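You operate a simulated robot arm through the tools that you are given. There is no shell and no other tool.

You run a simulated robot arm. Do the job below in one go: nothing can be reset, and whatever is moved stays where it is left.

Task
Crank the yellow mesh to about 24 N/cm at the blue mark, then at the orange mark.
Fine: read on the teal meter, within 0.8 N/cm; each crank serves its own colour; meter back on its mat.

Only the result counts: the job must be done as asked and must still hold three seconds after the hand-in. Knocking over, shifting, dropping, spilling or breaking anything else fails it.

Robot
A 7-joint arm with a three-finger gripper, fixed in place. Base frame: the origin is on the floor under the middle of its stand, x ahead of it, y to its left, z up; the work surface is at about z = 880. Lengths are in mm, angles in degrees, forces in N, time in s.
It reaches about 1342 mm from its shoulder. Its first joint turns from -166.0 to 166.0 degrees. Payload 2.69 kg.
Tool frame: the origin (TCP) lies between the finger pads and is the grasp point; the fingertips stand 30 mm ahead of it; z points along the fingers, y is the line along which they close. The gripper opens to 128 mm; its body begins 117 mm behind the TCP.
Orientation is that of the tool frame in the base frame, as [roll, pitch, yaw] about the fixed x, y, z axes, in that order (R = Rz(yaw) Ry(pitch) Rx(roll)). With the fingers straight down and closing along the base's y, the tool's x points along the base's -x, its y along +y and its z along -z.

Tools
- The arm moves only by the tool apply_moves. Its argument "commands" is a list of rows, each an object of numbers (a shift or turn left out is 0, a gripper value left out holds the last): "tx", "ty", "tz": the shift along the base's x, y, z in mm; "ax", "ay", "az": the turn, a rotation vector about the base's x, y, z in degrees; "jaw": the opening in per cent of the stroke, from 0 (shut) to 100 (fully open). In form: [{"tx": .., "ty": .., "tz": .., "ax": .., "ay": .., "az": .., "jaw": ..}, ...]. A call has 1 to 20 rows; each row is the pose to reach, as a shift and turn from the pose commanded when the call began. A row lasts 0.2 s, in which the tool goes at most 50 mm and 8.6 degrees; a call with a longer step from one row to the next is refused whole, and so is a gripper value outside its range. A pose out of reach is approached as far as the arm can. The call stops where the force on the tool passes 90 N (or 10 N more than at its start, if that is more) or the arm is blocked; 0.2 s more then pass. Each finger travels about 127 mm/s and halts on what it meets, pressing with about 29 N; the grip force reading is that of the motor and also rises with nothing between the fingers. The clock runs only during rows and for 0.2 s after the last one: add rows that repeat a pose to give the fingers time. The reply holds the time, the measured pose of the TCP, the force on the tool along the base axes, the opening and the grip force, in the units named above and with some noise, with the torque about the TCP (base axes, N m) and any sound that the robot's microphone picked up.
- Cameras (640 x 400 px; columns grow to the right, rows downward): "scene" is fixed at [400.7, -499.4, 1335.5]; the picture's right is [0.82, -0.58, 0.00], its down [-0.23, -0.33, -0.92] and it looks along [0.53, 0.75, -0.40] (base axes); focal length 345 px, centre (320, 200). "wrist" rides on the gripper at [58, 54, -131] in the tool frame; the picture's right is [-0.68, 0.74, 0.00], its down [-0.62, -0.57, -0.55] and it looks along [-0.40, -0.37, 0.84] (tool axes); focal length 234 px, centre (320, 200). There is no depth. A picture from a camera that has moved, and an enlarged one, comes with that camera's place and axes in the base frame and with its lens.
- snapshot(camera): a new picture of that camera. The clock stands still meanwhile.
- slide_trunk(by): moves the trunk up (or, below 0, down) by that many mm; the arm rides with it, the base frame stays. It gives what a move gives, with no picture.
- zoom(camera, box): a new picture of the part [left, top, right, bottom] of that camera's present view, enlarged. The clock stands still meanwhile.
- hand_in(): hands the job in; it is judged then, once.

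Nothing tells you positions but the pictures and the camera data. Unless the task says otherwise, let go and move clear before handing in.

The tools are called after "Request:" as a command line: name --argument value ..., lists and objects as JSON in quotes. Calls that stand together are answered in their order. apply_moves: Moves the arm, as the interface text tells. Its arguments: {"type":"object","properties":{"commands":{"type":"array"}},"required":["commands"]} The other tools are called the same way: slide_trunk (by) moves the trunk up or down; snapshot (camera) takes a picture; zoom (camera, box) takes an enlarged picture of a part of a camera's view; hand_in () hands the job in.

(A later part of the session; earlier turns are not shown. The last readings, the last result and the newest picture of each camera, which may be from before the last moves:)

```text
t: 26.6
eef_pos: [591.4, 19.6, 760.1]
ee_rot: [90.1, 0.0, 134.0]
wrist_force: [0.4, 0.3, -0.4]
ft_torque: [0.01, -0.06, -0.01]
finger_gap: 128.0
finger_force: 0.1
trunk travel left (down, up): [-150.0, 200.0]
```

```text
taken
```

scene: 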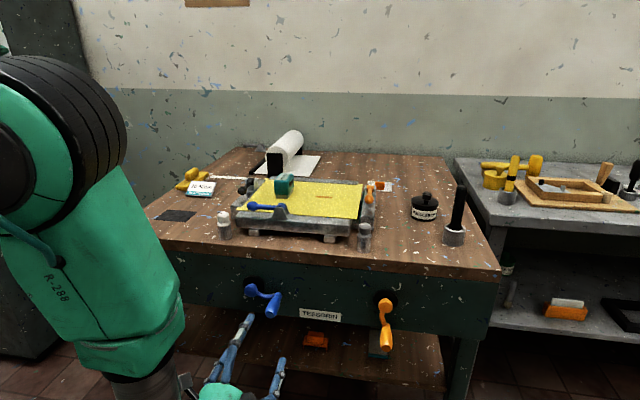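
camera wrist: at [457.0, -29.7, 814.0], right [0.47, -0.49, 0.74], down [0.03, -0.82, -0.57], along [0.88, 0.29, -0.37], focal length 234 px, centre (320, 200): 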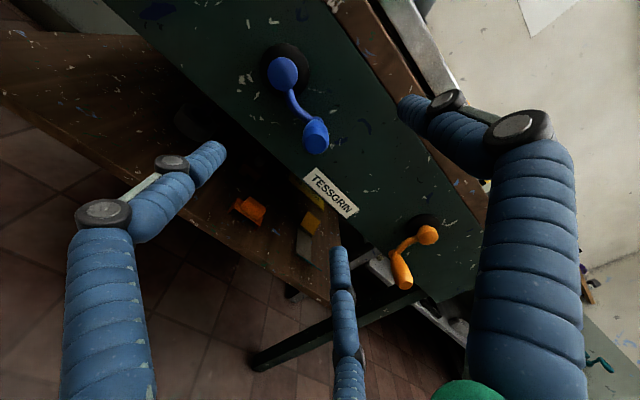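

Request:
zoom --camera "wrist" --box '[235, 20, 375, 180]'

Request:
zoom --camera "wrist" --box '[360, 180, 480, 310]'

Request:
zoom --camera "scene" --box '[180, 270, 320, 400]'

```text
2.50 times, centred on (305, 100) of wrist
camera zoom: at [457.0, -29.7, 814.0], right [0.47, -0.49, 0.74], down [0.03, -0.82, -0.57], along [0.88, 0.29, -0.37], focal length 585 px, centre (358, 450)
```

zoom: 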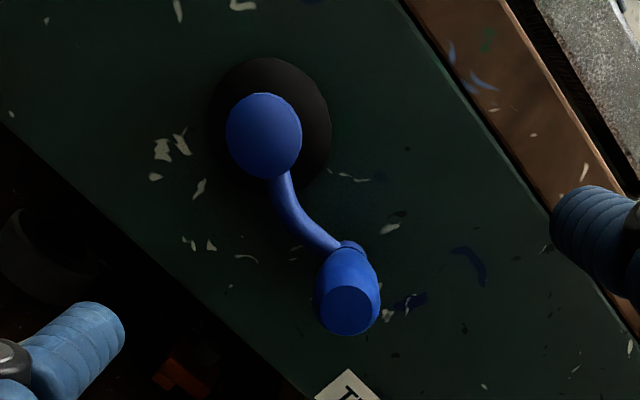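

```text
3.08 times, centred on (420, 245) of wrist
camera zoom: at [457.0, -29.7, 814.0], right [0.47, -0.49, 0.74], down [0.03, -0.82, -0.57], along [0.88, 0.29, -0.37], focal length 720 px, centre (12, 62)
```

zoom: 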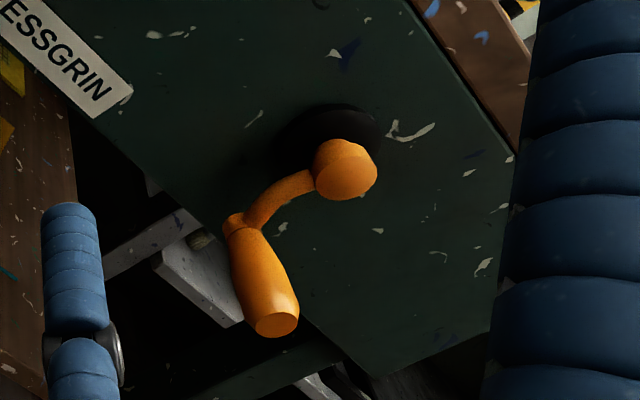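

```text
3.08 times, centred on (250, 335) of scene
camera zoom: at [400.7, -499.4, 1335.5], right [0.82, -0.58, 0.0], down [-0.23, -0.33, -0.92], along [0.53, 0.75, -0.4], focal length 1061 px, centre (535, -215)
```

zoom: 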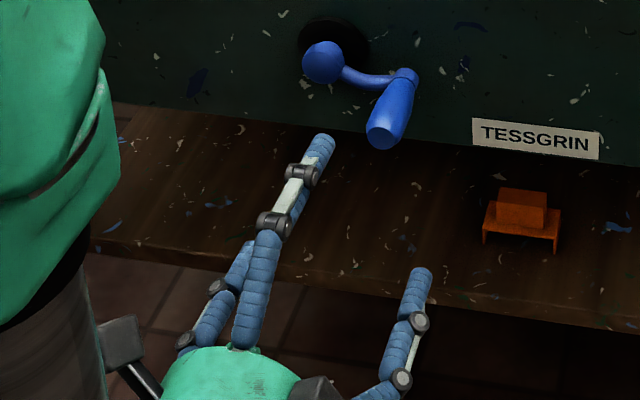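

The blue handle runs along the bench normal, with its tip near r = 401, z = 750 and the hub axis near r = 328, z = 765, so the crank radius is about 73 mm. I'll move the open fingers up to the handle and check alignment before closing a cage around it.

Request:
apply_moves --commands '[{"tx": 22, "ty": 20, "tz": -5, "jaw": 70}, {"tx": 45.5, "ty": 39.7, "tz": -9.9, "jaw": 60}, {"tx": 45.5, "ty": 39.7, "tz": -9.9, "jaw": 60}]'

Request:
snapshot --camera "wrist"

Request:
zoom --camera "wrist" --box '[240, 120, 400, 240]'

Request:
zoom --camera "scene" --box '[200, 270, 320, 370]'

```text
t: 27.4
eef_pos: [638.5, 59.4, 751.0]
ee_rot: [90.0, -0.1, 134.0]
wrist_force: [-0.4, -1.1, -1.2]
ft_torque: [-0.01, -0.05, 0.01]
finger_gap: 77.1
finger_force: 0.0
trunk travel left (down, up): [-150.0, 200.0]
```

```text
taken
camera wrist: at [503.7, 10.2, 804.2], right [0.47, -0.49, 0.74], down [0.03, -0.82, -0.57], along [0.88, 0.29, -0.37], focal length 234 px, centre (320, 200)
```

wrist: 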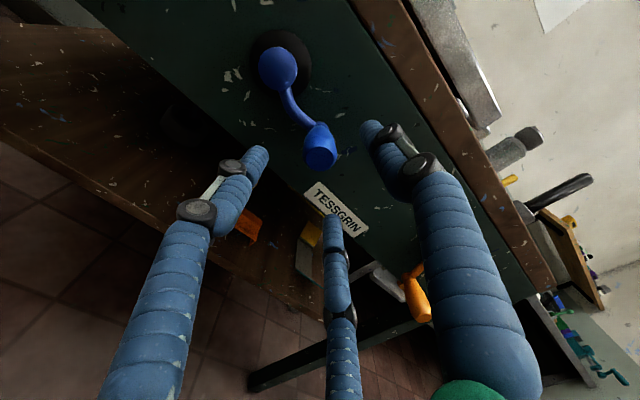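

```text
3.33 times, centred on (320, 180) of wrist
camera zoom: at [503.7, 10.2, 804.2], right [0.47, -0.49, 0.74], down [0.03, -0.82, -0.57], along [0.88, 0.29, -0.37], focal length 781 px, centre (320, 267)
```

zoom: 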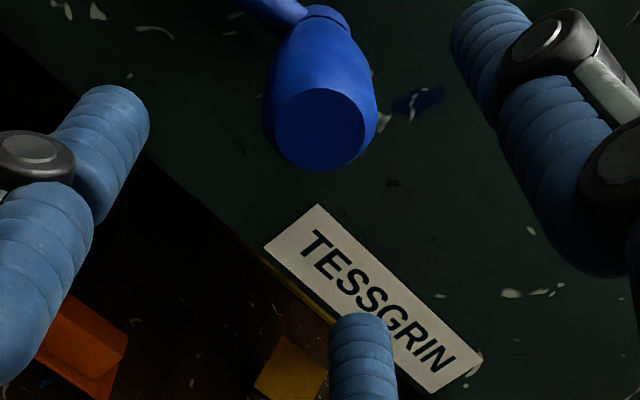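

```text
4.00 times, centred on (260, 320) of scene
camera zoom: at [400.7, -499.4, 1335.5], right [0.82, -0.58, 0.0], down [-0.23, -0.33, -0.92], along [0.53, 0.75, -0.4], focal length 1380 px, centre (560, -280)
```

zoom: 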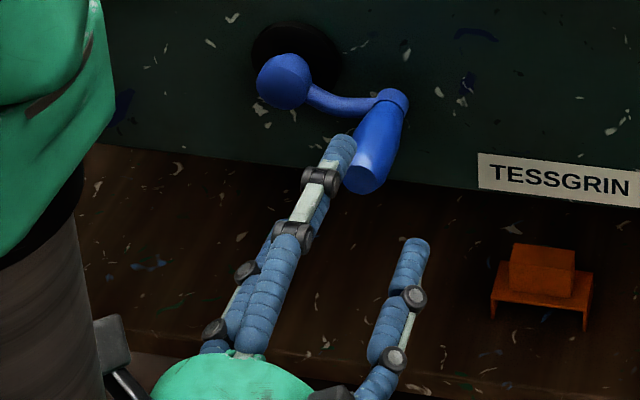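

Request:
apply_moves --commands '[{"tx": 15, "ty": 14.5}, {"tx": 30, "ty": 29}, {"tx": 45, "ty": 43.4}, {"tx": 45, "ty": 43.4}]'

Request:
snapshot --camera "wrist"

Request:
zoom --camera "wrist" --box '[240, 120, 400, 240]'

Request:
zoom --camera "scene" --box '[200, 270, 320, 370]'

```text
t: 28.4
eef_pos: [683.1, 103.4, 750.3]
ee_rot: [90.0, 0.0, 134.0]
wrist_force: [0.0, -0.2, -0.7]
ft_torque: [-0.03, 0.0, 0.0]
finger_gap: 76.7
finger_force: 0.1
trunk travel left (down, up): [-150.0, 200.0]
```

```text
taken
camera wrist: at [548.3, 53.3, 803.7], right [0.47, -0.49, 0.74], down [0.03, -0.82, -0.57], along [0.88, 0.29, -0.37], focal length 234 px, centre (320, 200)
```

wrist: 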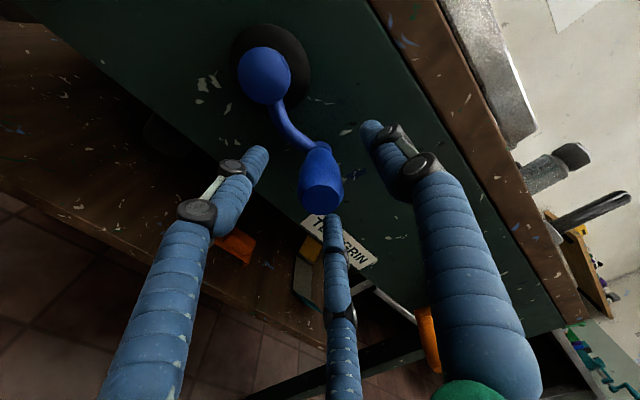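

```text
3.33 times, centred on (320, 180) of wrist
camera zoom: at [548.3, 53.3, 803.7], right [0.47, -0.49, 0.74], down [0.03, -0.82, -0.57], along [0.88, 0.29, -0.37], focal length 781 px, centre (320, 267)
```

zoom: 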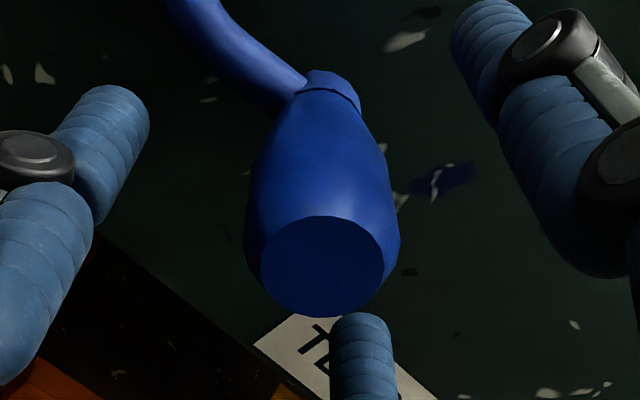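

```text
4.00 times, centred on (260, 320) of scene
camera zoom: at [400.7, -499.4, 1335.5], right [0.82, -0.58, 0.0], down [-0.23, -0.33, -0.92], along [0.53, 0.75, -0.4], focal length 1380 px, centre (560, -280)
```

zoom: 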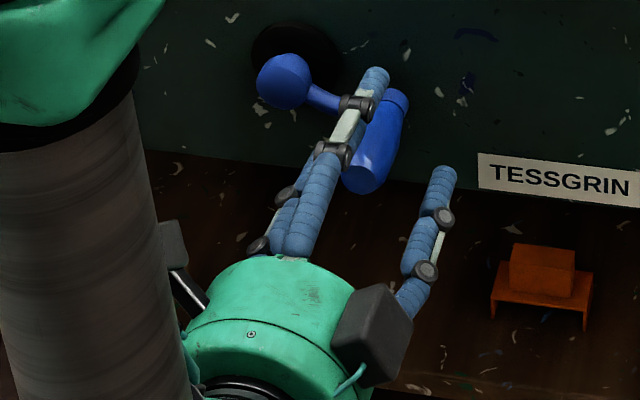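

Request:
apply_moves --commands '[{"tx": -2.1, "ty": 2.2, "tz": 2.5, "jaw": 50}, {"tx": -2.1, "ty": 2.2, "tz": 2.5, "jaw": 40}, {"tx": -2.1, "ty": 2.2, "tz": 2.5, "jaw": 32}, {"tx": -2.1, "ty": 2.2, "tz": 2.5, "jaw": 27}, {"tx": -2.1, "ty": 2.2, "tz": 2.5, "jaw": 27}]'

Request:
zoom --camera "wrist" --box '[240, 120, 400, 240]'

Request:
zoom --camera "scene" --box '[200, 270, 320, 370]'

```text
t: 29.6
eef_pos: [680.4, 104.7, 751.7]
ee_rot: [89.9, 0.0, 134.0]
wrist_force: [0.6, 0.4, 1.0]
ft_torque: [-0.02, 0.0, -0.01]
finger_gap: 35.1
finger_force: 0.9
trunk travel left (down, up): [-150.0, 200.0]
```

```text
3.33 times, centred on (320, 180) of wrist
camera zoom: at [546.0, 55.3, 806.3], right [0.47, -0.49, 0.74], down [0.03, -0.82, -0.57], along [0.88, 0.29, -0.37], focal length 781 px, centre (320, 267)
```

zoom: 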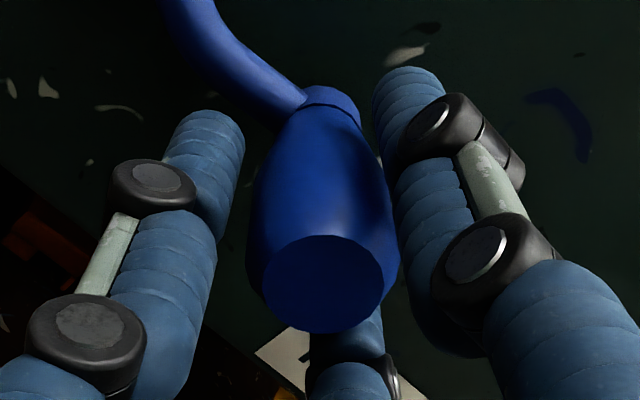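

```text
4.00 times, centred on (260, 320) of scene
camera zoom: at [400.7, -499.4, 1335.5], right [0.82, -0.58, 0.0], down [-0.23, -0.33, -0.92], along [0.53, 0.75, -0.4], focal length 1380 px, centre (560, -280)
```

zoom: 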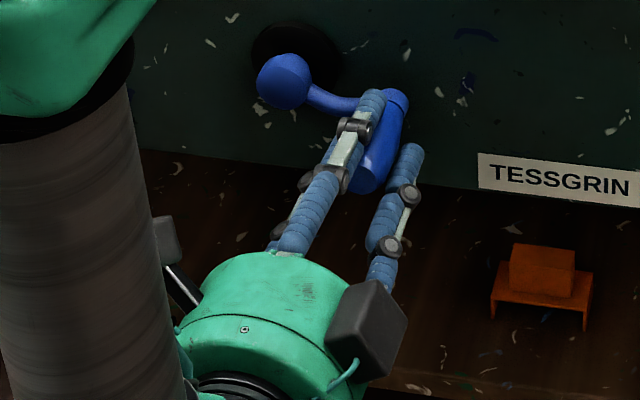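

The fingers form a loose cage around the blue handle, with the hub at r = 329, z = 764 and a radius of about 70 mm. I'll try a small clockwise turn of about 20° and read the meter.

Request:
apply_moves --commands '[{"tx": -0.67, "ty": 0.7, "tz": -4.79, "jaw": 26}, {"tx": -1.58, "ty": 1.64, "tz": -9.5}, {"tx": -2.72, "ty": 2.81, "tz": -14.1}, {"tx": -4.07, "ty": 4.22, "tz": -18.58}, {"tx": -5.64, "ty": 5.84, "tz": -22.92}, {"tx": -5.64, "ty": 5.84, "tz": -22.92}]'

Request:
zoom --camera "scene" --box '[270, 170, 310, 200]'

Request:
snapshot --camera "wrist"

Request:
snapshot --camera "scene"

```text
t: 31.0
eef_pos: [674.7, 110.6, 729.7]
ee_rot: [90.0, 0.0, 134.1]
wrist_force: [0.2, 0.2, -0.4]
ft_torque: [-0.04, -0.01, 0.02]
finger_gap: 33.3
finger_force: 0.1
trunk travel left (down, up): [-150.0, 200.0]
```

```text
13.33 times, centred on (290, 185) of scene
camera zoom: at [400.7, -499.4, 1335.5], right [0.82, -0.58, 0.0], down [-0.23, -0.33, -0.92], along [0.53, 0.75, -0.4], focal length 4599 px, centre (720, 400)
```

zoom: 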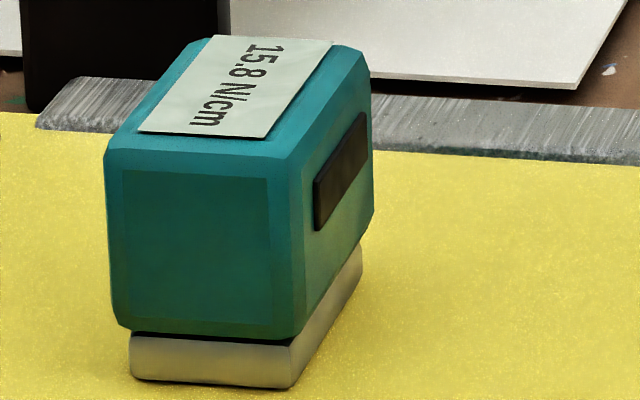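

```text
taken
camera wrist: at [540.6, 60.7, 783.5], right [0.47, -0.49, 0.74], down [0.03, -0.82, -0.57], along [0.88, 0.29, -0.37], focal length 234 px, centre (320, 200)
```

wrist: 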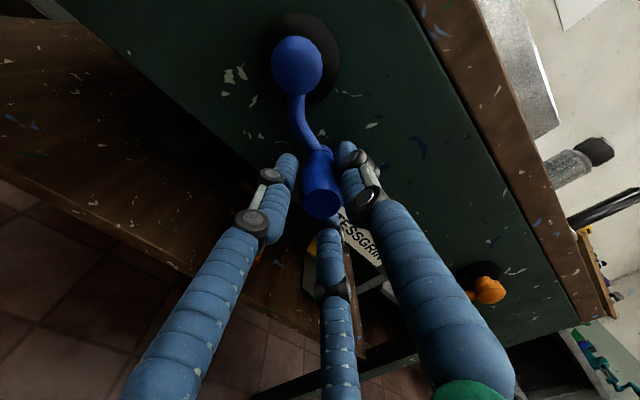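

```text
taken
```

scene: 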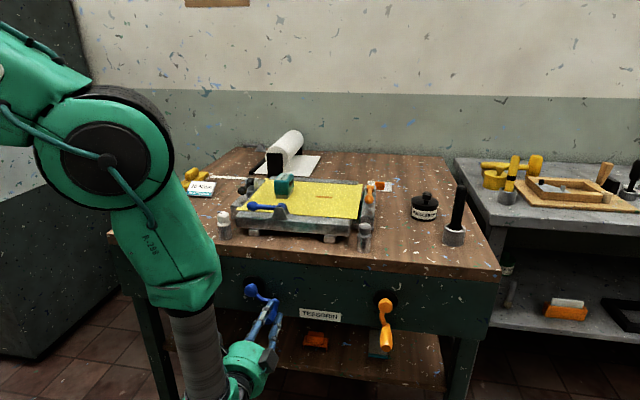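

The 20° clockwise turn took it from 16.1 to 15.8 with almost no resistance. I'll turn counter-clockwise past the start and compare.

Request:
apply_moves --commands '[{"tx": 2.61, "ty": -2.7, "tz": 7.68}, {"tx": 4.54, "ty": -4.7, "tz": 15.76}, {"tx": 5.77, "ty": -5.98, "tz": 24.12}, {"tx": 6.29, "ty": -6.52, "tz": 32.64}, {"tx": 6.09, "ty": -6.3, "tz": 41.18}, {"tx": 5.15, "ty": -5.34, "tz": 49.62}, {"tx": 3.52, "ty": -3.64, "tz": 57.84}, {"tx": 1.2, "ty": -1.24, "tz": 65.7}, {"tx": -1.77, "ty": 1.83, "tz": 73.1}, {"tx": -5.34, "ty": 5.53, "tz": 79.93}, {"tx": -9.47, "ty": 9.8, "tz": 86.08}, {"tx": -14.08, "ty": 14.58, "tz": 91.46}, {"tx": -14.08, "ty": 14.58, "tz": 91.46}]'

Request:
zoom --camera "scene" --box '[270, 170, 310, 200]'

Request:
snapshot --camera "wrist"

Request:
snapshot --camera "scene"

```text
t: 33.8
eef_pos: [661.5, 125.4, 821.8]
ee_rot: [90.0, 0.0, 134.0]
wrist_force: [0.1, -0.5, -1.0]
ft_torque: [-0.01, 0.01, -0.06]
finger_gap: 33.9
finger_force: 0.1
trunk travel left (down, up): [-150.0, 200.0]
```

```text
13.33 times, centred on (290, 185) of scene
camera zoom: at [400.7, -499.4, 1335.5], right [0.82, -0.58, 0.0], down [-0.23, -0.33, -0.92], along [0.53, 0.75, -0.4], focal length 4599 px, centre (720, 400)
```

zoom: 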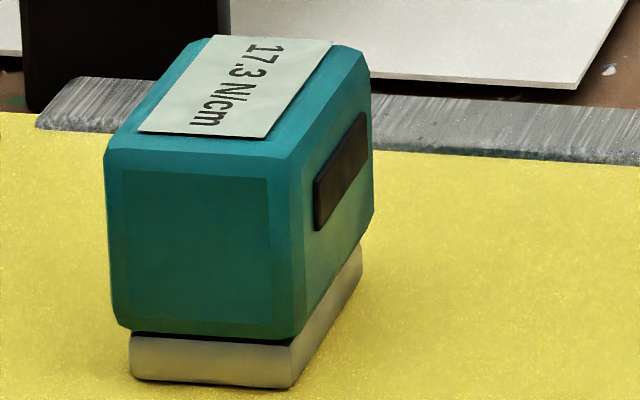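

```text
taken
camera wrist: at [526.5, 75.3, 875.4], right [0.47, -0.49, 0.74], down [0.03, -0.82, -0.57], along [0.88, 0.29, -0.37], focal length 234 px, centre (320, 200)
```

wrist: 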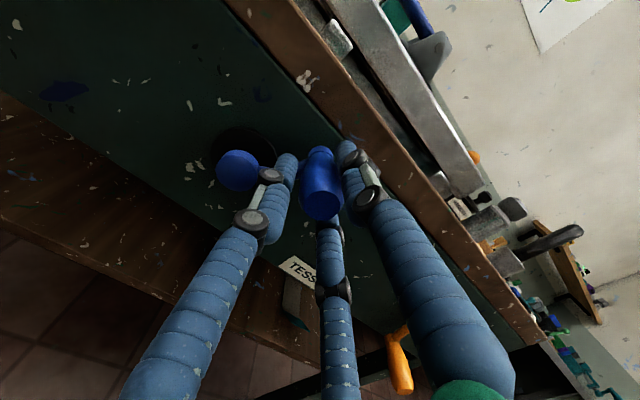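

```text
taken
```

scene: 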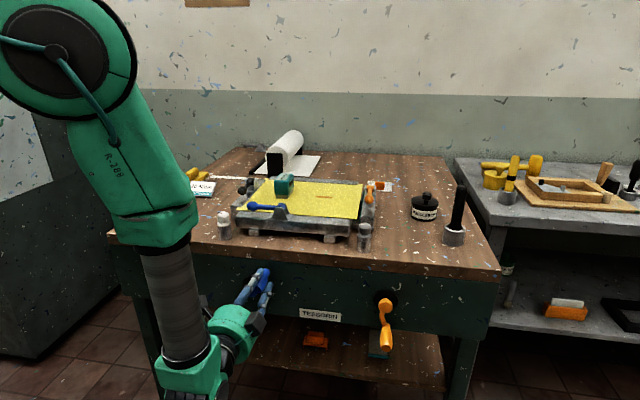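

Counter-clockwise raises the tension, by about 1.5 N/cm over 84°. I need roughly another full turn, so I'll continue counter-clockwise in stages.

Request:
apply_moves --commands '[{"tx": -5.79, "ty": 5.99, "tz": 5.1}, {"tx": -12.0, "ty": 12.43, "tz": 9.0}, {"tx": -18.54, "ty": 19.2, "tz": 11.6}, {"tx": -25.27, "ty": 26.17, "tz": 12.88}, {"tx": -32.05, "ty": 33.19, "tz": 12.79}, {"tx": -38.76, "ty": 40.14, "tz": 11.35}, {"tx": -45.27, "ty": 46.87, "tz": 8.58}, {"tx": -51.44, "ty": 53.26, "tz": 4.53}, {"tx": -57.17, "ty": 59.19, "tz": -0.72}, {"tx": -62.32, "ty": 64.53, "tz": -7.06}]'

Request:
snapshot --camera "wrist"

Request:
zoom --camera "scene" --box '[270, 170, 310, 200]'

Request:
snapshot --camera "scene"

```text
t: 36.0
eef_pos: [598.6, 189.5, 815.1]
ee_rot: [90.0, -0.1, 133.9]
wrist_force: [0.2, -0.4, 0.1]
ft_torque: [-0.02, 0.0, 0.0]
finger_gap: 33.5
finger_force: 0.0
trunk travel left (down, up): [-150.0, 200.0]
```

```text
taken
camera wrist: at [463.7, 139.7, 867.3], right [0.47, -0.49, 0.74], down [0.03, -0.82, -0.57], along [0.88, 0.29, -0.37], focal length 234 px, centre (320, 200)
```

wrist: 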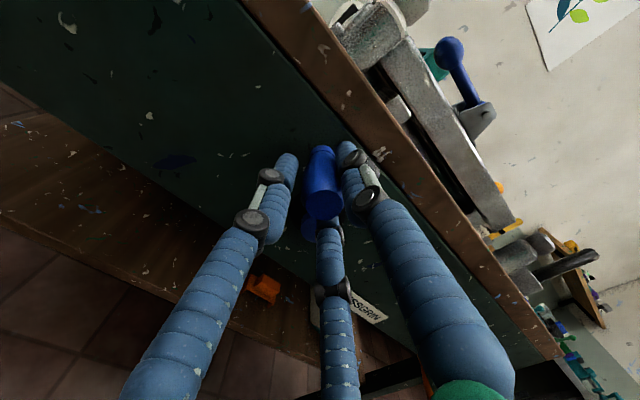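

```text
13.33 times, centred on (290, 185) of scene
camera zoom: at [400.7, -499.4, 1335.5], right [0.82, -0.58, 0.0], down [-0.23, -0.33, -0.92], along [0.53, 0.75, -0.4], focal length 4599 px, centre (720, 400)
```

zoom: 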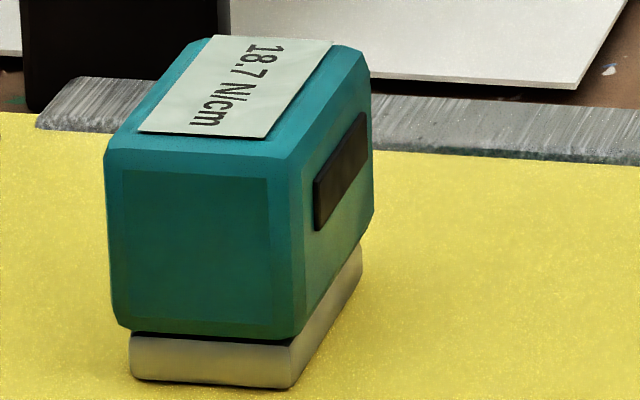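

```text
taken
```

scene: 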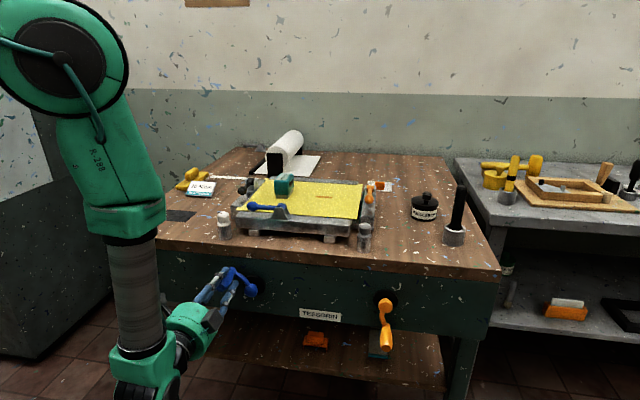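

It reads 18.7, so about 300° more is needed. Continuing counter-clockwise.

Request:
apply_moves --commands '[{"tx": -4.49, "ty": 4.65, "tz": -7.32}, {"tx": -8.25, "ty": 8.54, "tz": -15.46}, {"tx": -11.16, "ty": 11.56, "tz": -24.27}, {"tx": -13.21, "ty": 13.67, "tz": -33.59}, {"tx": -14.32, "ty": 14.83, "tz": -43.22}, {"tx": -14.5, "ty": 15.01, "tz": -52.98}, {"tx": -13.73, "ty": 14.22, "tz": -62.69}, {"tx": -12.03, "ty": 12.46, "tz": -72.14}, {"tx": -9.44, "ty": 9.78, "tz": -81.16}, {"tx": -6.0, "ty": 6.21, "tz": -89.58}]'

Request:
snapshot --camera "wrist"

Request:
zoom --camera "scene" --box '[270, 170, 310, 200]'

Request:
zoom --camera "scene" --box '[150, 220, 390, 370]'

```text
t: 38.2
eef_pos: [592.6, 195.0, 724.4]
ee_rot: [89.9, 0.0, 133.9]
wrist_force: [-0.1, 0.2, 0.2]
ft_torque: [0.01, -0.02, -0.01]
finger_gap: 33.8
finger_force: 0.0
trunk travel left (down, up): [-150.0, 200.0]
```

```text
taken
camera wrist: at [458.7, 146.1, 778.0], right [0.47, -0.49, 0.74], down [0.03, -0.82, -0.57], along [0.88, 0.29, -0.37], focal length 234 px, centre (320, 200)
```

wrist: 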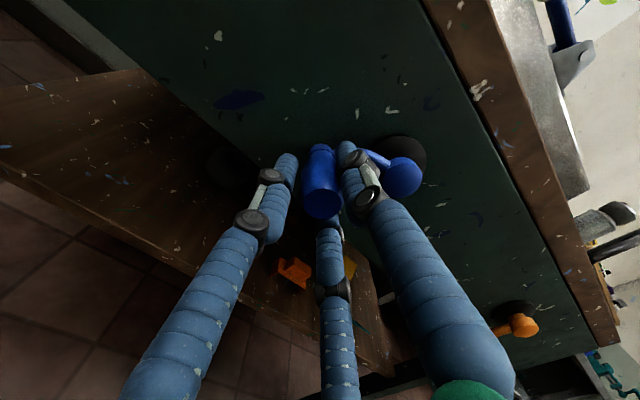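

```text
13.33 times, centred on (290, 185) of scene
camera zoom: at [400.7, -499.4, 1335.5], right [0.82, -0.58, 0.0], down [-0.23, -0.33, -0.92], along [0.53, 0.75, -0.4], focal length 4599 px, centre (720, 400)
```

zoom: 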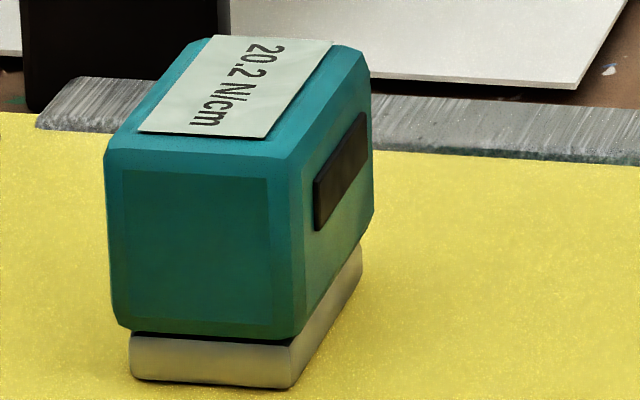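

```text
2.67 times, centred on (270, 295) of scene
camera zoom: at [400.7, -499.4, 1335.5], right [0.82, -0.58, 0.0], down [-0.23, -0.33, -0.92], along [0.53, 0.75, -0.4], focal length 920 px, centre (453, -53)
```

zoom: 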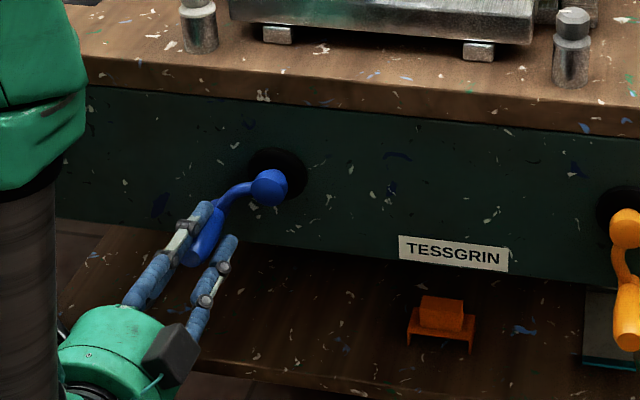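

Request:
apply_moves --commands '[{"tx": 4.22, "ty": -4.37, "tz": -7.64}, {"tx": 9.14, "ty": -9.47, "tz": -14.36}, {"tx": 14.67, "ty": -15.19, "tz": -20.03}, {"tx": 20.69, "ty": -21.42, "tz": -24.55}, {"tx": 27.08, "ty": -28.04, "tz": -27.8}, {"tx": 33.73, "ty": -34.92, "tz": -29.75}, {"tx": 40.5, "ty": -41.94, "tz": -30.35}, {"tx": 47.27, "ty": -48.94, "tz": -29.58}, {"tx": 53.89, "ty": -55.8, "tz": -27.47}, {"tx": 60.24, "ty": -62.38, "tz": -24.05}, {"tx": 66.2, "ty": -68.55, "tz": -19.39}, {"tx": 71.66, "ty": -74.2, "tz": -13.58}, {"tx": 76.5, "ty": -79.21, "tz": -6.73}, {"tx": 80.63, "ty": -83.48, "tz": 1.01}, {"tx": 83.97, "ty": -86.94, "tz": 9.51}, {"tx": 86.46, "ty": -89.52, "tz": 18.6}, {"tx": 88.04, "ty": -91.16, "tz": 28.1}, {"tx": 88.69, "ty": -91.83, "tz": 37.82}, {"tx": 88.39, "ty": -91.52, "tz": 47.57}, {"tx": 87.16, "ty": -90.24, "tz": 57.18}]'

Request:
snapshot --camera "wrist"

Request:
zoom --camera "scene" --box '[270, 170, 310, 200]'

Request:
snapshot --camera "scene"

```text
t: 42.4
eef_pos: [679.1, 106.1, 781.1]
ee_rot: [90.1, 0.0, 134.1]
wrist_force: [0.1, -0.5, -0.5]
ft_torque: [0.01, 0.0, -0.01]
finger_gap: 34.0
finger_force: 0.1
trunk travel left (down, up): [-150.0, 200.0]
```

```text
taken
camera wrist: at [544.7, 56.1, 835.2], right [0.47, -0.49, 0.74], down [0.03, -0.82, -0.57], along [0.88, 0.29, -0.37], focal length 234 px, centre (320, 200)
```

wrist: 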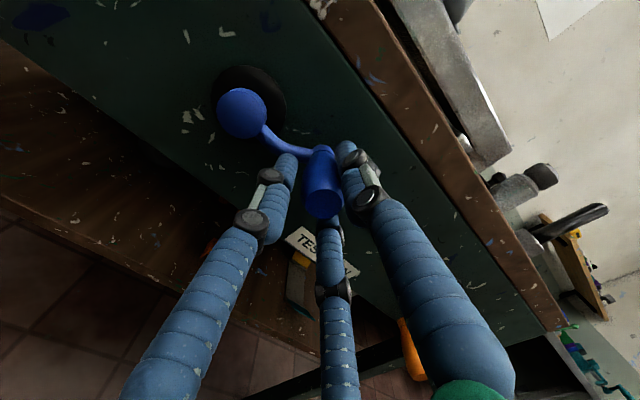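

```text
13.33 times, centred on (290, 185) of scene
camera zoom: at [400.7, -499.4, 1335.5], right [0.82, -0.58, 0.0], down [-0.23, -0.33, -0.92], along [0.53, 0.75, -0.4], focal length 4599 px, centre (720, 400)
```

zoom: 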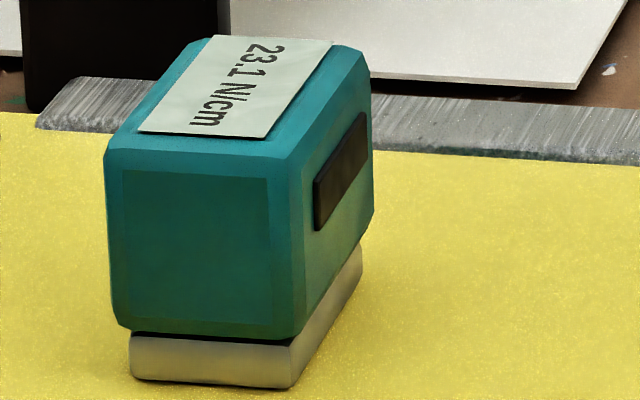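

```text
taken
```

scene: 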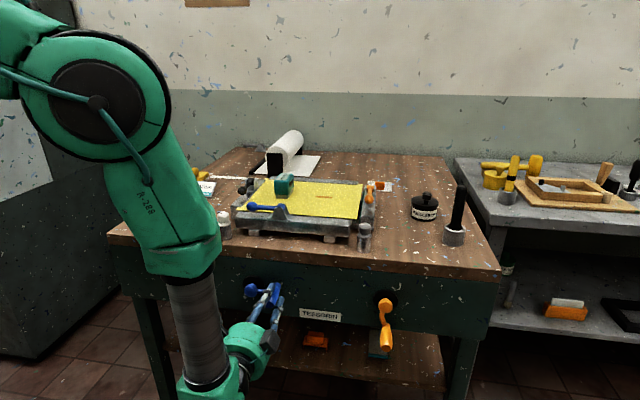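

Request:
apply_moves --commands '[{"tx": -2.15, "ty": 2.23, "tz": 9.26}, {"tx": -5.18, "ty": 5.37, "tz": 18.0}, {"tx": -9.02, "ty": 9.34, "tz": 26.05}, {"tx": -13.61, "ty": 14.09, "tz": 33.25}, {"tx": -18.84, "ty": 19.51, "tz": 39.46}, {"tx": -24.63, "ty": 25.5, "tz": 44.56}, {"tx": -27.69, "ty": 28.67, "tz": 46.67}, {"tx": -27.69, "ty": 28.67, "tz": 46.67}]'

Request:
snapshot --camera "wrist"

Request:
zoom --camera "scene" --box '[270, 170, 310, 200]'

```text
t: 44.2
eef_pos: [652.5, 134.0, 829.8]
ee_rot: [90.0, 0.1, 133.9]
wrist_force: [1.4, 0.2, -0.3]
ft_torque: [-0.01, 0.0, -0.02]
finger_gap: 34.0
finger_force: 0.0
trunk travel left (down, up): [-150.0, 200.0]
```

```text
taken
camera wrist: at [517.5, 84.8, 882.0], right [0.47, -0.49, 0.74], down [0.03, -0.82, -0.57], along [0.88, 0.29, -0.37], focal length 234 px, centre (320, 200)
```

wrist: 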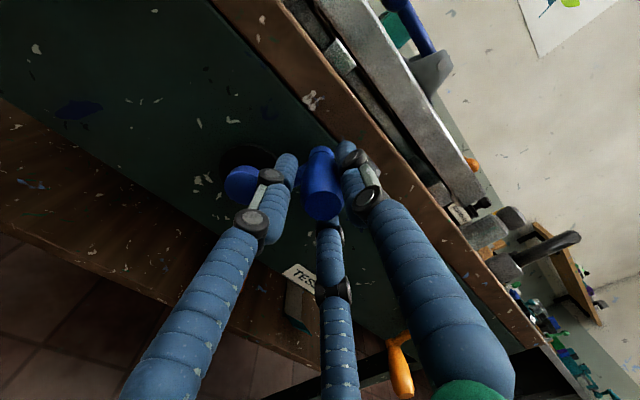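

```text
13.33 times, centred on (290, 185) of scene
camera zoom: at [400.7, -499.4, 1335.5], right [0.82, -0.58, 0.0], down [-0.23, -0.33, -0.92], along [0.53, 0.75, -0.4], focal length 4599 px, centre (720, 400)
```

zoom: 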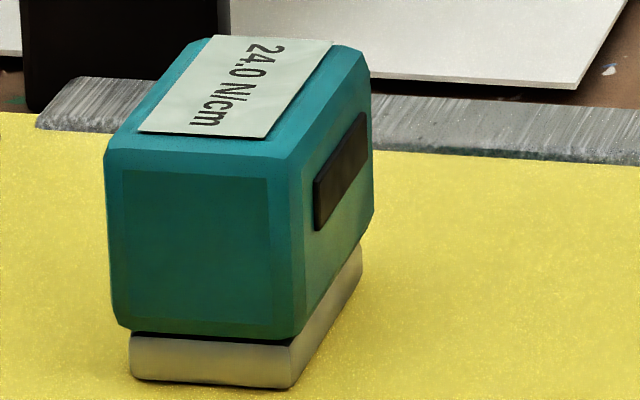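

The blue mark now reads 24.0 N/cm. I'll open the cage, back straight out along the handle, and check that the reading holds.

Request:
apply_moves --commands '[{"jaw": 40}, {"jaw": 55}, {"jaw": 60}, {"tx": -22, "ty": -21.2}, {"tx": -50, "ty": -48.3}, {"tx": -86, "ty": -83}, {"tx": -86, "ty": -83}]'

Request:
snapshot --camera "wrist"

Request:
zoom --camera "scene" --box '[270, 170, 310, 200]'

```text
t: 45.8
eef_pos: [564.9, 50.6, 829.0]
ee_rot: [90.0, 0.0, 134.0]
wrist_force: [0.4, 0.2, 0.5]
ft_torque: [-0.01, 0.0, 0.02]
finger_gap: 76.9
finger_force: 0.0
trunk travel left (down, up): [-150.0, 200.0]
```

```text
taken
camera wrist: at [430.5, 1.4, 882.7], right [0.47, -0.49, 0.74], down [0.03, -0.82, -0.57], along [0.88, 0.29, -0.37], focal length 234 px, centre (320, 200)
```

wrist: 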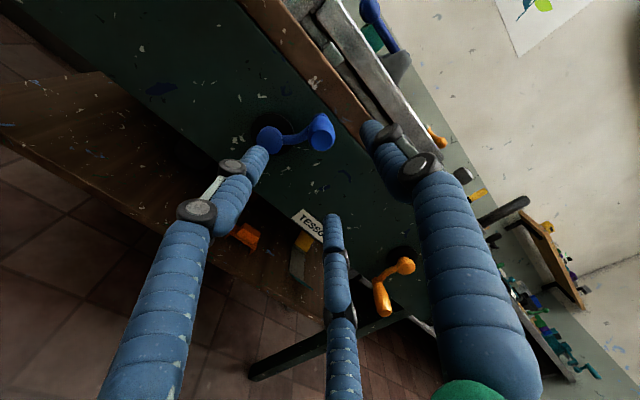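

```text
13.33 times, centred on (290, 185) of scene
camera zoom: at [400.7, -499.4, 1335.5], right [0.82, -0.58, 0.0], down [-0.23, -0.33, -0.92], along [0.53, 0.75, -0.4], focal length 4599 px, centre (720, 400)
```

zoom: 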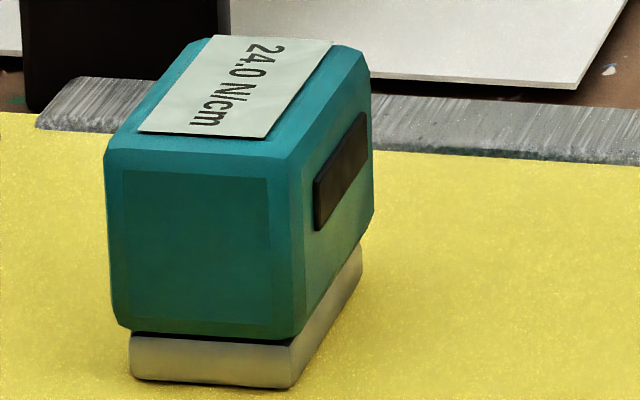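

The 24.0 holds with the crank free. Next I raise the arm and turn the gripper back to vertical to fetch the meter from the blue mark.

Request:
apply_moves --commands '[{"tz": 22.5, "ax": -5.21, "ay": 5.39}, {"tz": 45, "ax": -10.42, "ay": 10.79}, {"tz": 67.5, "ax": -15.63, "ay": 16.18}, {"tz": 90, "ax": -20.84, "ay": 21.58}, {"tz": 112.5, "ax": -26.05, "ay": 26.97}, {"tz": 135, "ax": -31.26, "ay": 32.37}, {"tz": 157.5, "ax": -36.47, "ay": 37.76}, {"tz": 180, "ax": -41.68, "ay": 43.16}, {"tz": 202.5, "ax": -46.89, "ay": 48.55}, {"tz": 225, "ax": -52.1, "ay": 53.95}, {"tz": 247.5, "ax": -57.31, "ay": 59.34}, {"tz": 271.6, "ax": -62.52, "ay": 64.74}, {"tz": 271.6, "ax": -62.52, "ay": 64.74}]'

Request:
snapshot --camera "scene"

```text
t: 48.6
eef_pos: [565.8, 51.1, 1100.2]
ee_rot: [-179.9, 0.1, 134.1]
wrist_force: [0.3, 0.8, -0.4]
ft_torque: [-0.05, 0.06, -0.03]
finger_gap: 77.0
finger_force: 0.1
trunk travel left (down, up): [-150.0, 200.0]
```

```text
taken
```

scene: 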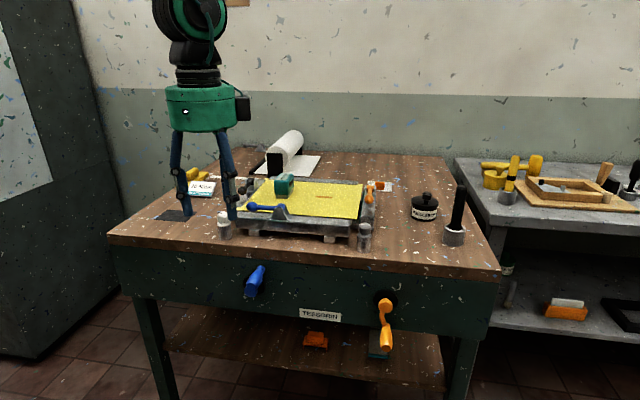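

Request:
apply_moves --commands '[{"tx": 30.5, "ty": 29.8, "jaw": 75}, {"tx": 61, "ty": 59.6}, {"tx": 91.5, "ty": 89.4}, {"tx": 122, "ty": 119.2}, {"tx": 152.6, "ty": 149}, {"tx": 183, "ty": 178.9}, {"tx": 213.6, "ty": 208.7}, {"tx": 244, "ty": 238.5}, {"tx": 274.6, "ty": 268.3}, {"tx": 305.2, "ty": 298.1}, {"tx": 305.2, "ty": 298.1, "tz": -40}, {"tx": 305.2, "ty": 298.1, "tz": -70}, {"tx": 305.2, "ty": 298.1, "tz": -70}]'

Request:
snapshot --camera "wrist"

Request:
zoom --camera "wrist" --box '[240, 80, 400, 200]'

```text
t: 51.4
eef_pos: [872.1, 350.4, 1029.4]
ee_rot: [-179.9, -0.1, 134.1]
wrist_force: [-0.9, 1.2, -0.2]
ft_torque: [0.03, 0.02, -0.01]
finger_gap: 95.9
finger_force: 0.0
trunk travel left (down, up): [-150.0, 200.0]
```

```text
taken
camera wrist: at [870.1, 428.8, 1160.3], right [1.0, 0.02, 0.0], down [0.02, -0.84, 0.55], along [0.01, -0.55, -0.84], focal length 234 px, centre (320, 200)
```

wrist: 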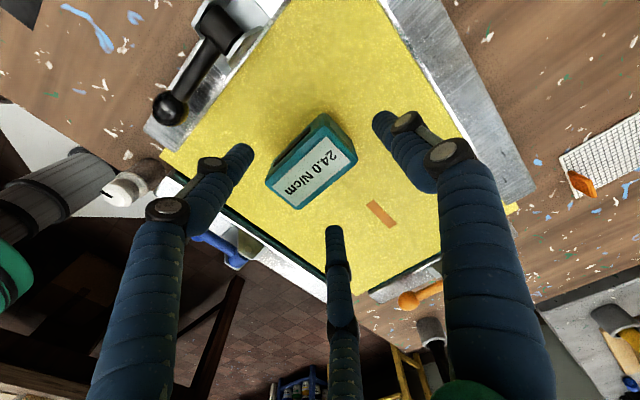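

```text
3.33 times, centred on (320, 140) of wrist
camera zoom: at [870.1, 428.8, 1160.3], right [1.0, 0.02, 0.0], down [0.02, -0.84, 0.55], along [0.01, -0.55, -0.84], focal length 781 px, centre (320, 400)
```

zoom: 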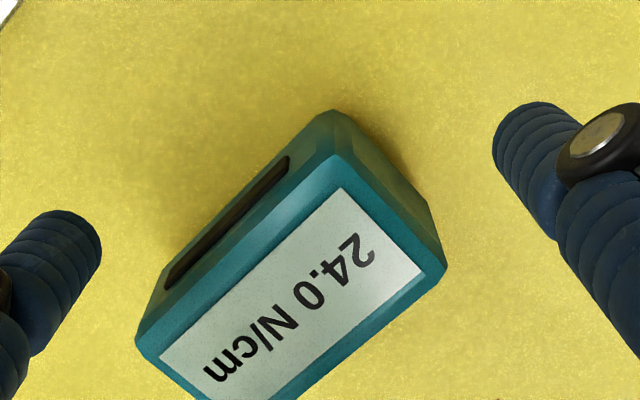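

Request:
apply_moves --commands '[{"tz": -30}, {"tz": -50}, {"tz": -59.2}, {"tz": -59.2, "jaw": 62}, {"tz": -59.2, "jaw": 52}, {"tz": -59.2, "jaw": 44}, {"tz": -59.2, "jaw": 38}, {"tz": -59.2, "jaw": 30}, {"tz": -59.2, "jaw": 25}, {"tz": -59.2, "jaw": 25}]'

Request:
snapshot --camera "wrist"

Request:
zoom --camera "scene" --box '[250, 150, 330, 210]'

```text
t: 53.6
eef_pos: [872.7, 348.1, 970.7]
ee_rot: [180.0, 0.0, 134.1]
wrist_force: [0.9, 1.3, -0.8]
ft_torque: [0.09, 0.0, -0.02]
finger_gap: 52.1
finger_force: 29.5
trunk travel left (down, up): [-150.0, 200.0]
```

```text
taken
camera wrist: at [869.6, 428.1, 1101.5], right [1.0, 0.02, 0.0], down [0.02, -0.84, 0.55], along [0.01, -0.55, -0.84], focal length 234 px, centre (320, 200)
```

wrist: 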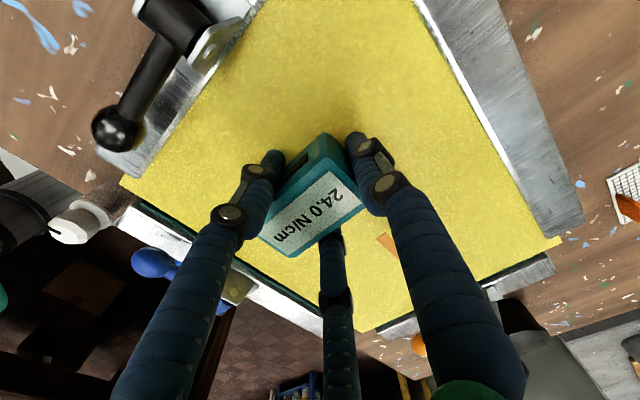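

```text
6.67 times, centred on (290, 180) of scene
camera zoom: at [400.7, -499.4, 1335.5], right [0.82, -0.58, 0.0], down [-0.23, -0.33, -0.92], along [0.53, 0.75, -0.4], focal length 2300 px, centre (520, 333)
```

zoom: 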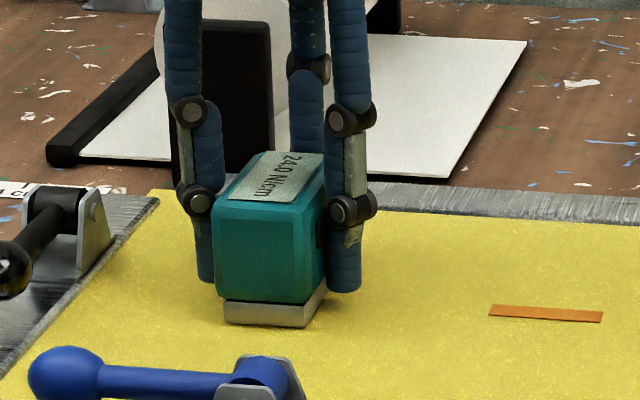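

Request:
apply_moves --commands '[{"tz": 10}, {"tz": 40}, {"tz": 70}, {"tx": 5.8, "ty": -7, "tz": 70, "az": 7.5}, {"tx": 11.7, "ty": -14, "tz": 70, "az": 15}, {"tx": 17.5, "ty": -21, "tz": 70, "az": 22.5}, {"tx": 23.3, "ty": -28, "tz": 70, "az": 30}, {"tx": 29.2, "ty": -35, "tz": 70, "az": 37.5}, {"tx": 35, "ty": -42, "tz": 70, "az": 45}, {"tx": 40.8, "ty": -49, "tz": 70, "az": 52.5}, {"tx": 46.7, "ty": -56, "tz": 70, "az": 60}, {"tx": 52.5, "ty": -63, "tz": 70, "az": 67.5}, {"tx": 58.3, "ty": -70, "tz": 70, "az": 75}, {"tx": 64.2, "ty": -77, "tz": 70, "az": 82.5}, {"tx": 70, "ty": -84, "tz": 70, "az": 90}, {"tx": 70, "ty": -84, "tz": 70, "az": 90}]'

Request:
snapshot --camera "wrist"

Request:
zoom --camera "scene" --box '[220, 100, 420, 250]'

```text
t: 57.0
eef_pos: [941.0, 265.0, 1040.6]
ee_rot: [179.9, 0.1, -136.0]
wrist_force: [-0.2, 0.5, -2.1]
ft_torque: [0.06, 0.03, 0.01]
finger_gap: 52.6
finger_force: 28.8
trunk travel left (down, up): [-150.0, 200.0]
```

```text
taken
camera wrist: at [862.5, 262.7, 1171.3], right [-0.03, 1.0, 0.0], down [0.84, 0.02, 0.55], along [0.55, 0.01, -0.84], focal length 234 px, centre (320, 200)
```

wrist: 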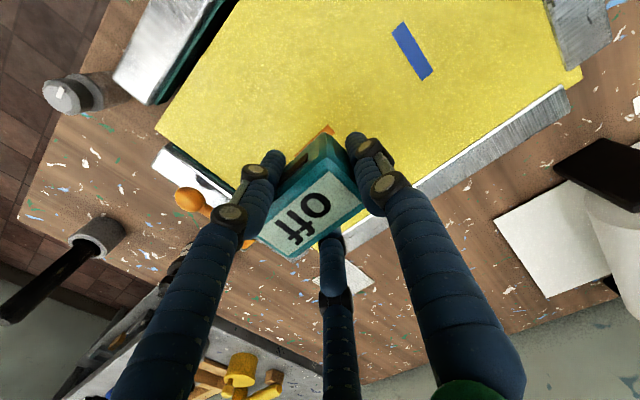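

```text
2.67 times, centred on (320, 175) of scene
camera zoom: at [400.7, -499.4, 1335.5], right [0.82, -0.58, 0.0], down [-0.23, -0.33, -0.92], along [0.53, 0.75, -0.4], focal length 920 px, centre (320, 267)
```

zoom: 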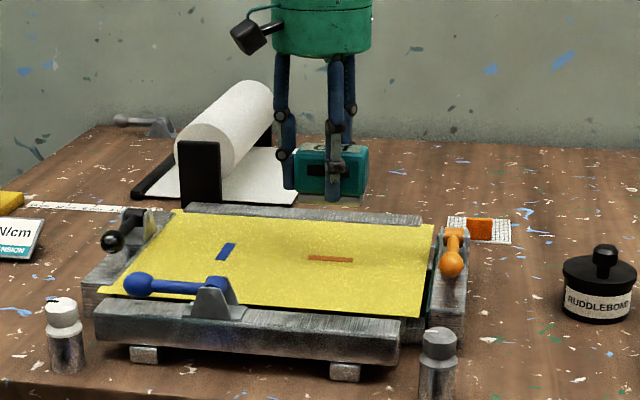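

Request:
apply_moves --commands '[{"tz": -35}, {"tz": -58}, {"tz": -66}, {"tz": -68.5}, {"tz": -68.5}]'

Request:
zoom --camera "scene" --box '[280, 150, 360, 210]'

```text
t: 58.2
eef_pos: [940.7, 266.1, 972.6]
ee_rot: [-180.0, 0.1, -136.1]
wrist_force: [0.7, -0.2, -2.5]
ft_torque: [0.01, 0.0, 0.04]
finger_gap: 51.8
finger_force: 28.5
trunk travel left (down, up): [-150.0, 200.0]
```

```text
6.67 times, centred on (320, 180) of scene
camera zoom: at [400.7, -499.4, 1335.5], right [0.82, -0.58, 0.0], down [-0.23, -0.33, -0.92], along [0.53, 0.75, -0.4], focal length 2300 px, centre (320, 333)
```

zoom: 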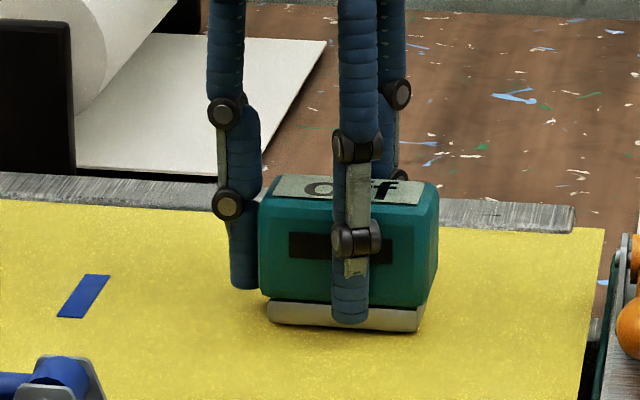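

Request:
apply_moves --commands '[{"tz": -0.8}, {"tz": -1.6}, {"tz": -1.6}]'

Request:
zoom --camera "scene" --box '[280, 150, 360, 210]'

```text
t: 59.0
eef_pos: [941.6, 265.5, 971.7]
ee_rot: [180.0, -0.2, -136.0]
wrist_force: [0.7, -0.4, -1.8]
ft_torque: [0.0, 0.0, 0.0]
finger_gap: 51.8
finger_force: 29.0
trunk travel left (down, up): [-150.0, 200.0]
```

```text
6.67 times, centred on (320, 180) of scene
camera zoom: at [400.7, -499.4, 1335.5], right [0.82, -0.58, 0.0], down [-0.23, -0.33, -0.92], along [0.53, 0.75, -0.4], focal length 2300 px, centre (320, 333)
```

zoom: 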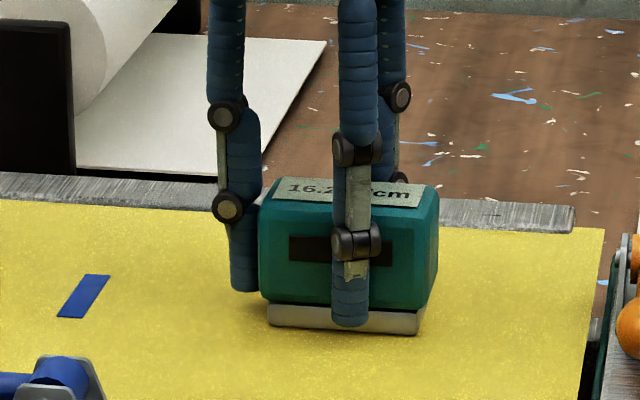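

It has woken on the orange mark, reading 16-something. I'll release it and rise clear.

Request:
apply_moves --commands '[{"tz": -0.4}, {"tz": -0.4, "jaw": 60}, {"tz": -0.4, "jaw": 72}, {"tz": -0.4, "jaw": 75}, {"tz": 30, "jaw": 75}, {"tz": 70}, {"tz": 115}, {"tz": 115}]'

Request:
zoom --camera "scene" --box '[300, 165, 350, 205]'

Request:
snapshot --camera "wrist"

```text
t: 60.8
eef_pos: [940.3, 265.4, 1086.4]
ee_rot: [-179.9, -0.1, -136.1]
wrist_force: [-0.6, 0.5, 1.5]
ft_torque: [-0.03, -0.06, 0.01]
finger_gap: 96.0
finger_force: 0.0
trunk travel left (down, up): [-150.0, 200.0]
```

```text
10.00 times, centred on (325, 185) of scene
camera zoom: at [400.7, -499.4, 1335.5], right [0.82, -0.58, 0.0], down [-0.23, -0.33, -0.92], along [0.53, 0.75, -0.4], focal length 3449 px, centre (270, 350)
```

zoom: 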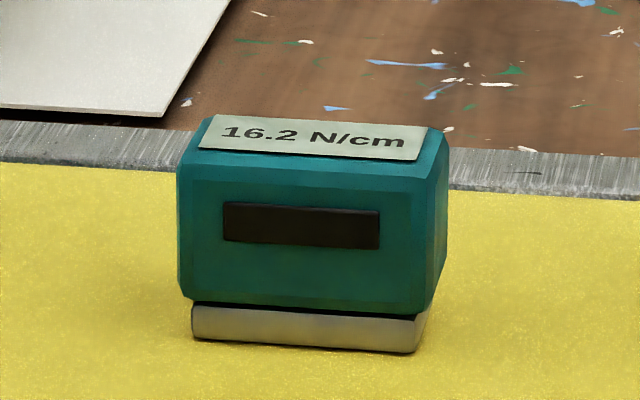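

```text
taken
camera wrist: at [862.7, 262.7, 1216.7], right [-0.02, 1.0, 0.0], down [0.84, 0.02, 0.55], along [0.55, 0.01, -0.84], focal length 234 px, centre (320, 200)
```

wrist: 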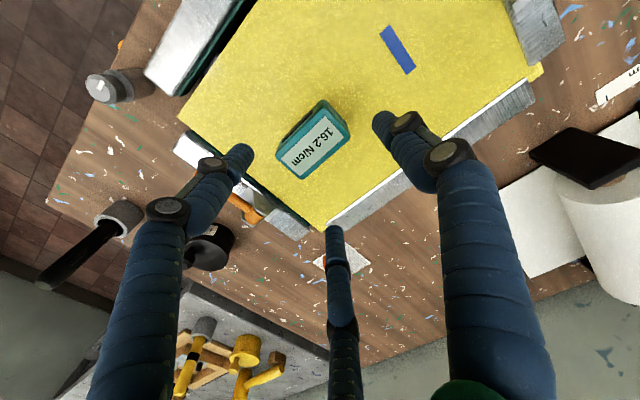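

The orange mark starts at 16.2 N/cm. I'll move in front of the orange crank, turning the tool back to the same posture I used for the blue one.

Request:
apply_moves --commands '[{"tx": -13.43, "ty": -36.68, "tz": 8, "az": -7.5}, {"tx": -26.87, "ty": -73.35, "tz": 14.3, "az": -15}, {"tx": -40.3, "ty": -110.03, "tz": 14.3, "az": -22.5}, {"tx": -53.73, "ty": -146.7, "tz": 14.3, "az": -30}, {"tx": -67.17, "ty": -183.38, "tz": 14.3, "az": -37.5}, {"tx": -80.6, "ty": -220.05, "tz": 14.3, "az": -45}, {"tx": -94.03, "ty": -256.73, "tz": 14.3, "az": -52.5}, {"tx": -107.47, "ty": -293.4, "tz": 14.3, "az": -60}, {"tx": -120.9, "ty": -330.08, "tz": 14.3, "az": -67.5}, {"tx": -134.33, "ty": -366.75, "tz": 14.3, "az": -75}, {"tx": -147.77, "ty": -403.43, "tz": 14.3, "az": -82.5}, {"tx": -161.2, "ty": -440.1, "tz": 14.3, "az": -90}, {"tx": -161.2, "ty": -440.1, "tz": 14.3, "az": -90}]'

Request:
snapshot --camera "scene"

Request:
snapshot --camera "wrist"

```text
t: 63.6
eef_pos: [780.2, -176.0, 1100.0]
ee_rot: [-180.0, 0.0, 133.9]
wrist_force: [0.5, -1.0, -0.7]
ft_torque: [0.06, -0.05, 0.03]
finger_gap: 96.2
finger_force: 0.0
trunk travel left (down, up): [-150.0, 200.0]
```

```text
taken
```

scene: 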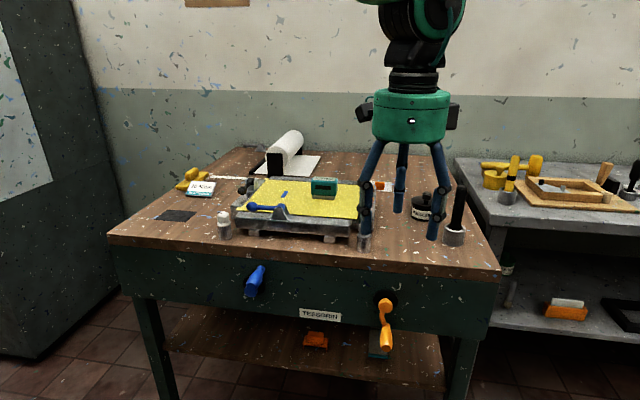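

```text
taken
camera wrist: at [778.0, -97.1, 1230.4], right [1.0, 0.02, 0.0], down [0.02, -0.84, 0.55], along [0.01, -0.55, -0.84], focal length 234 px, centre (320, 200)
```

wrist: 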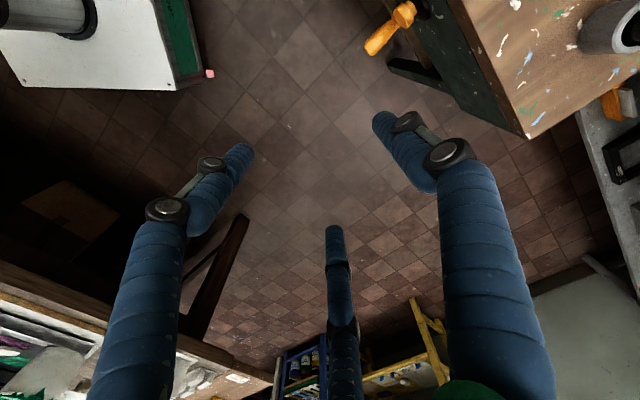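

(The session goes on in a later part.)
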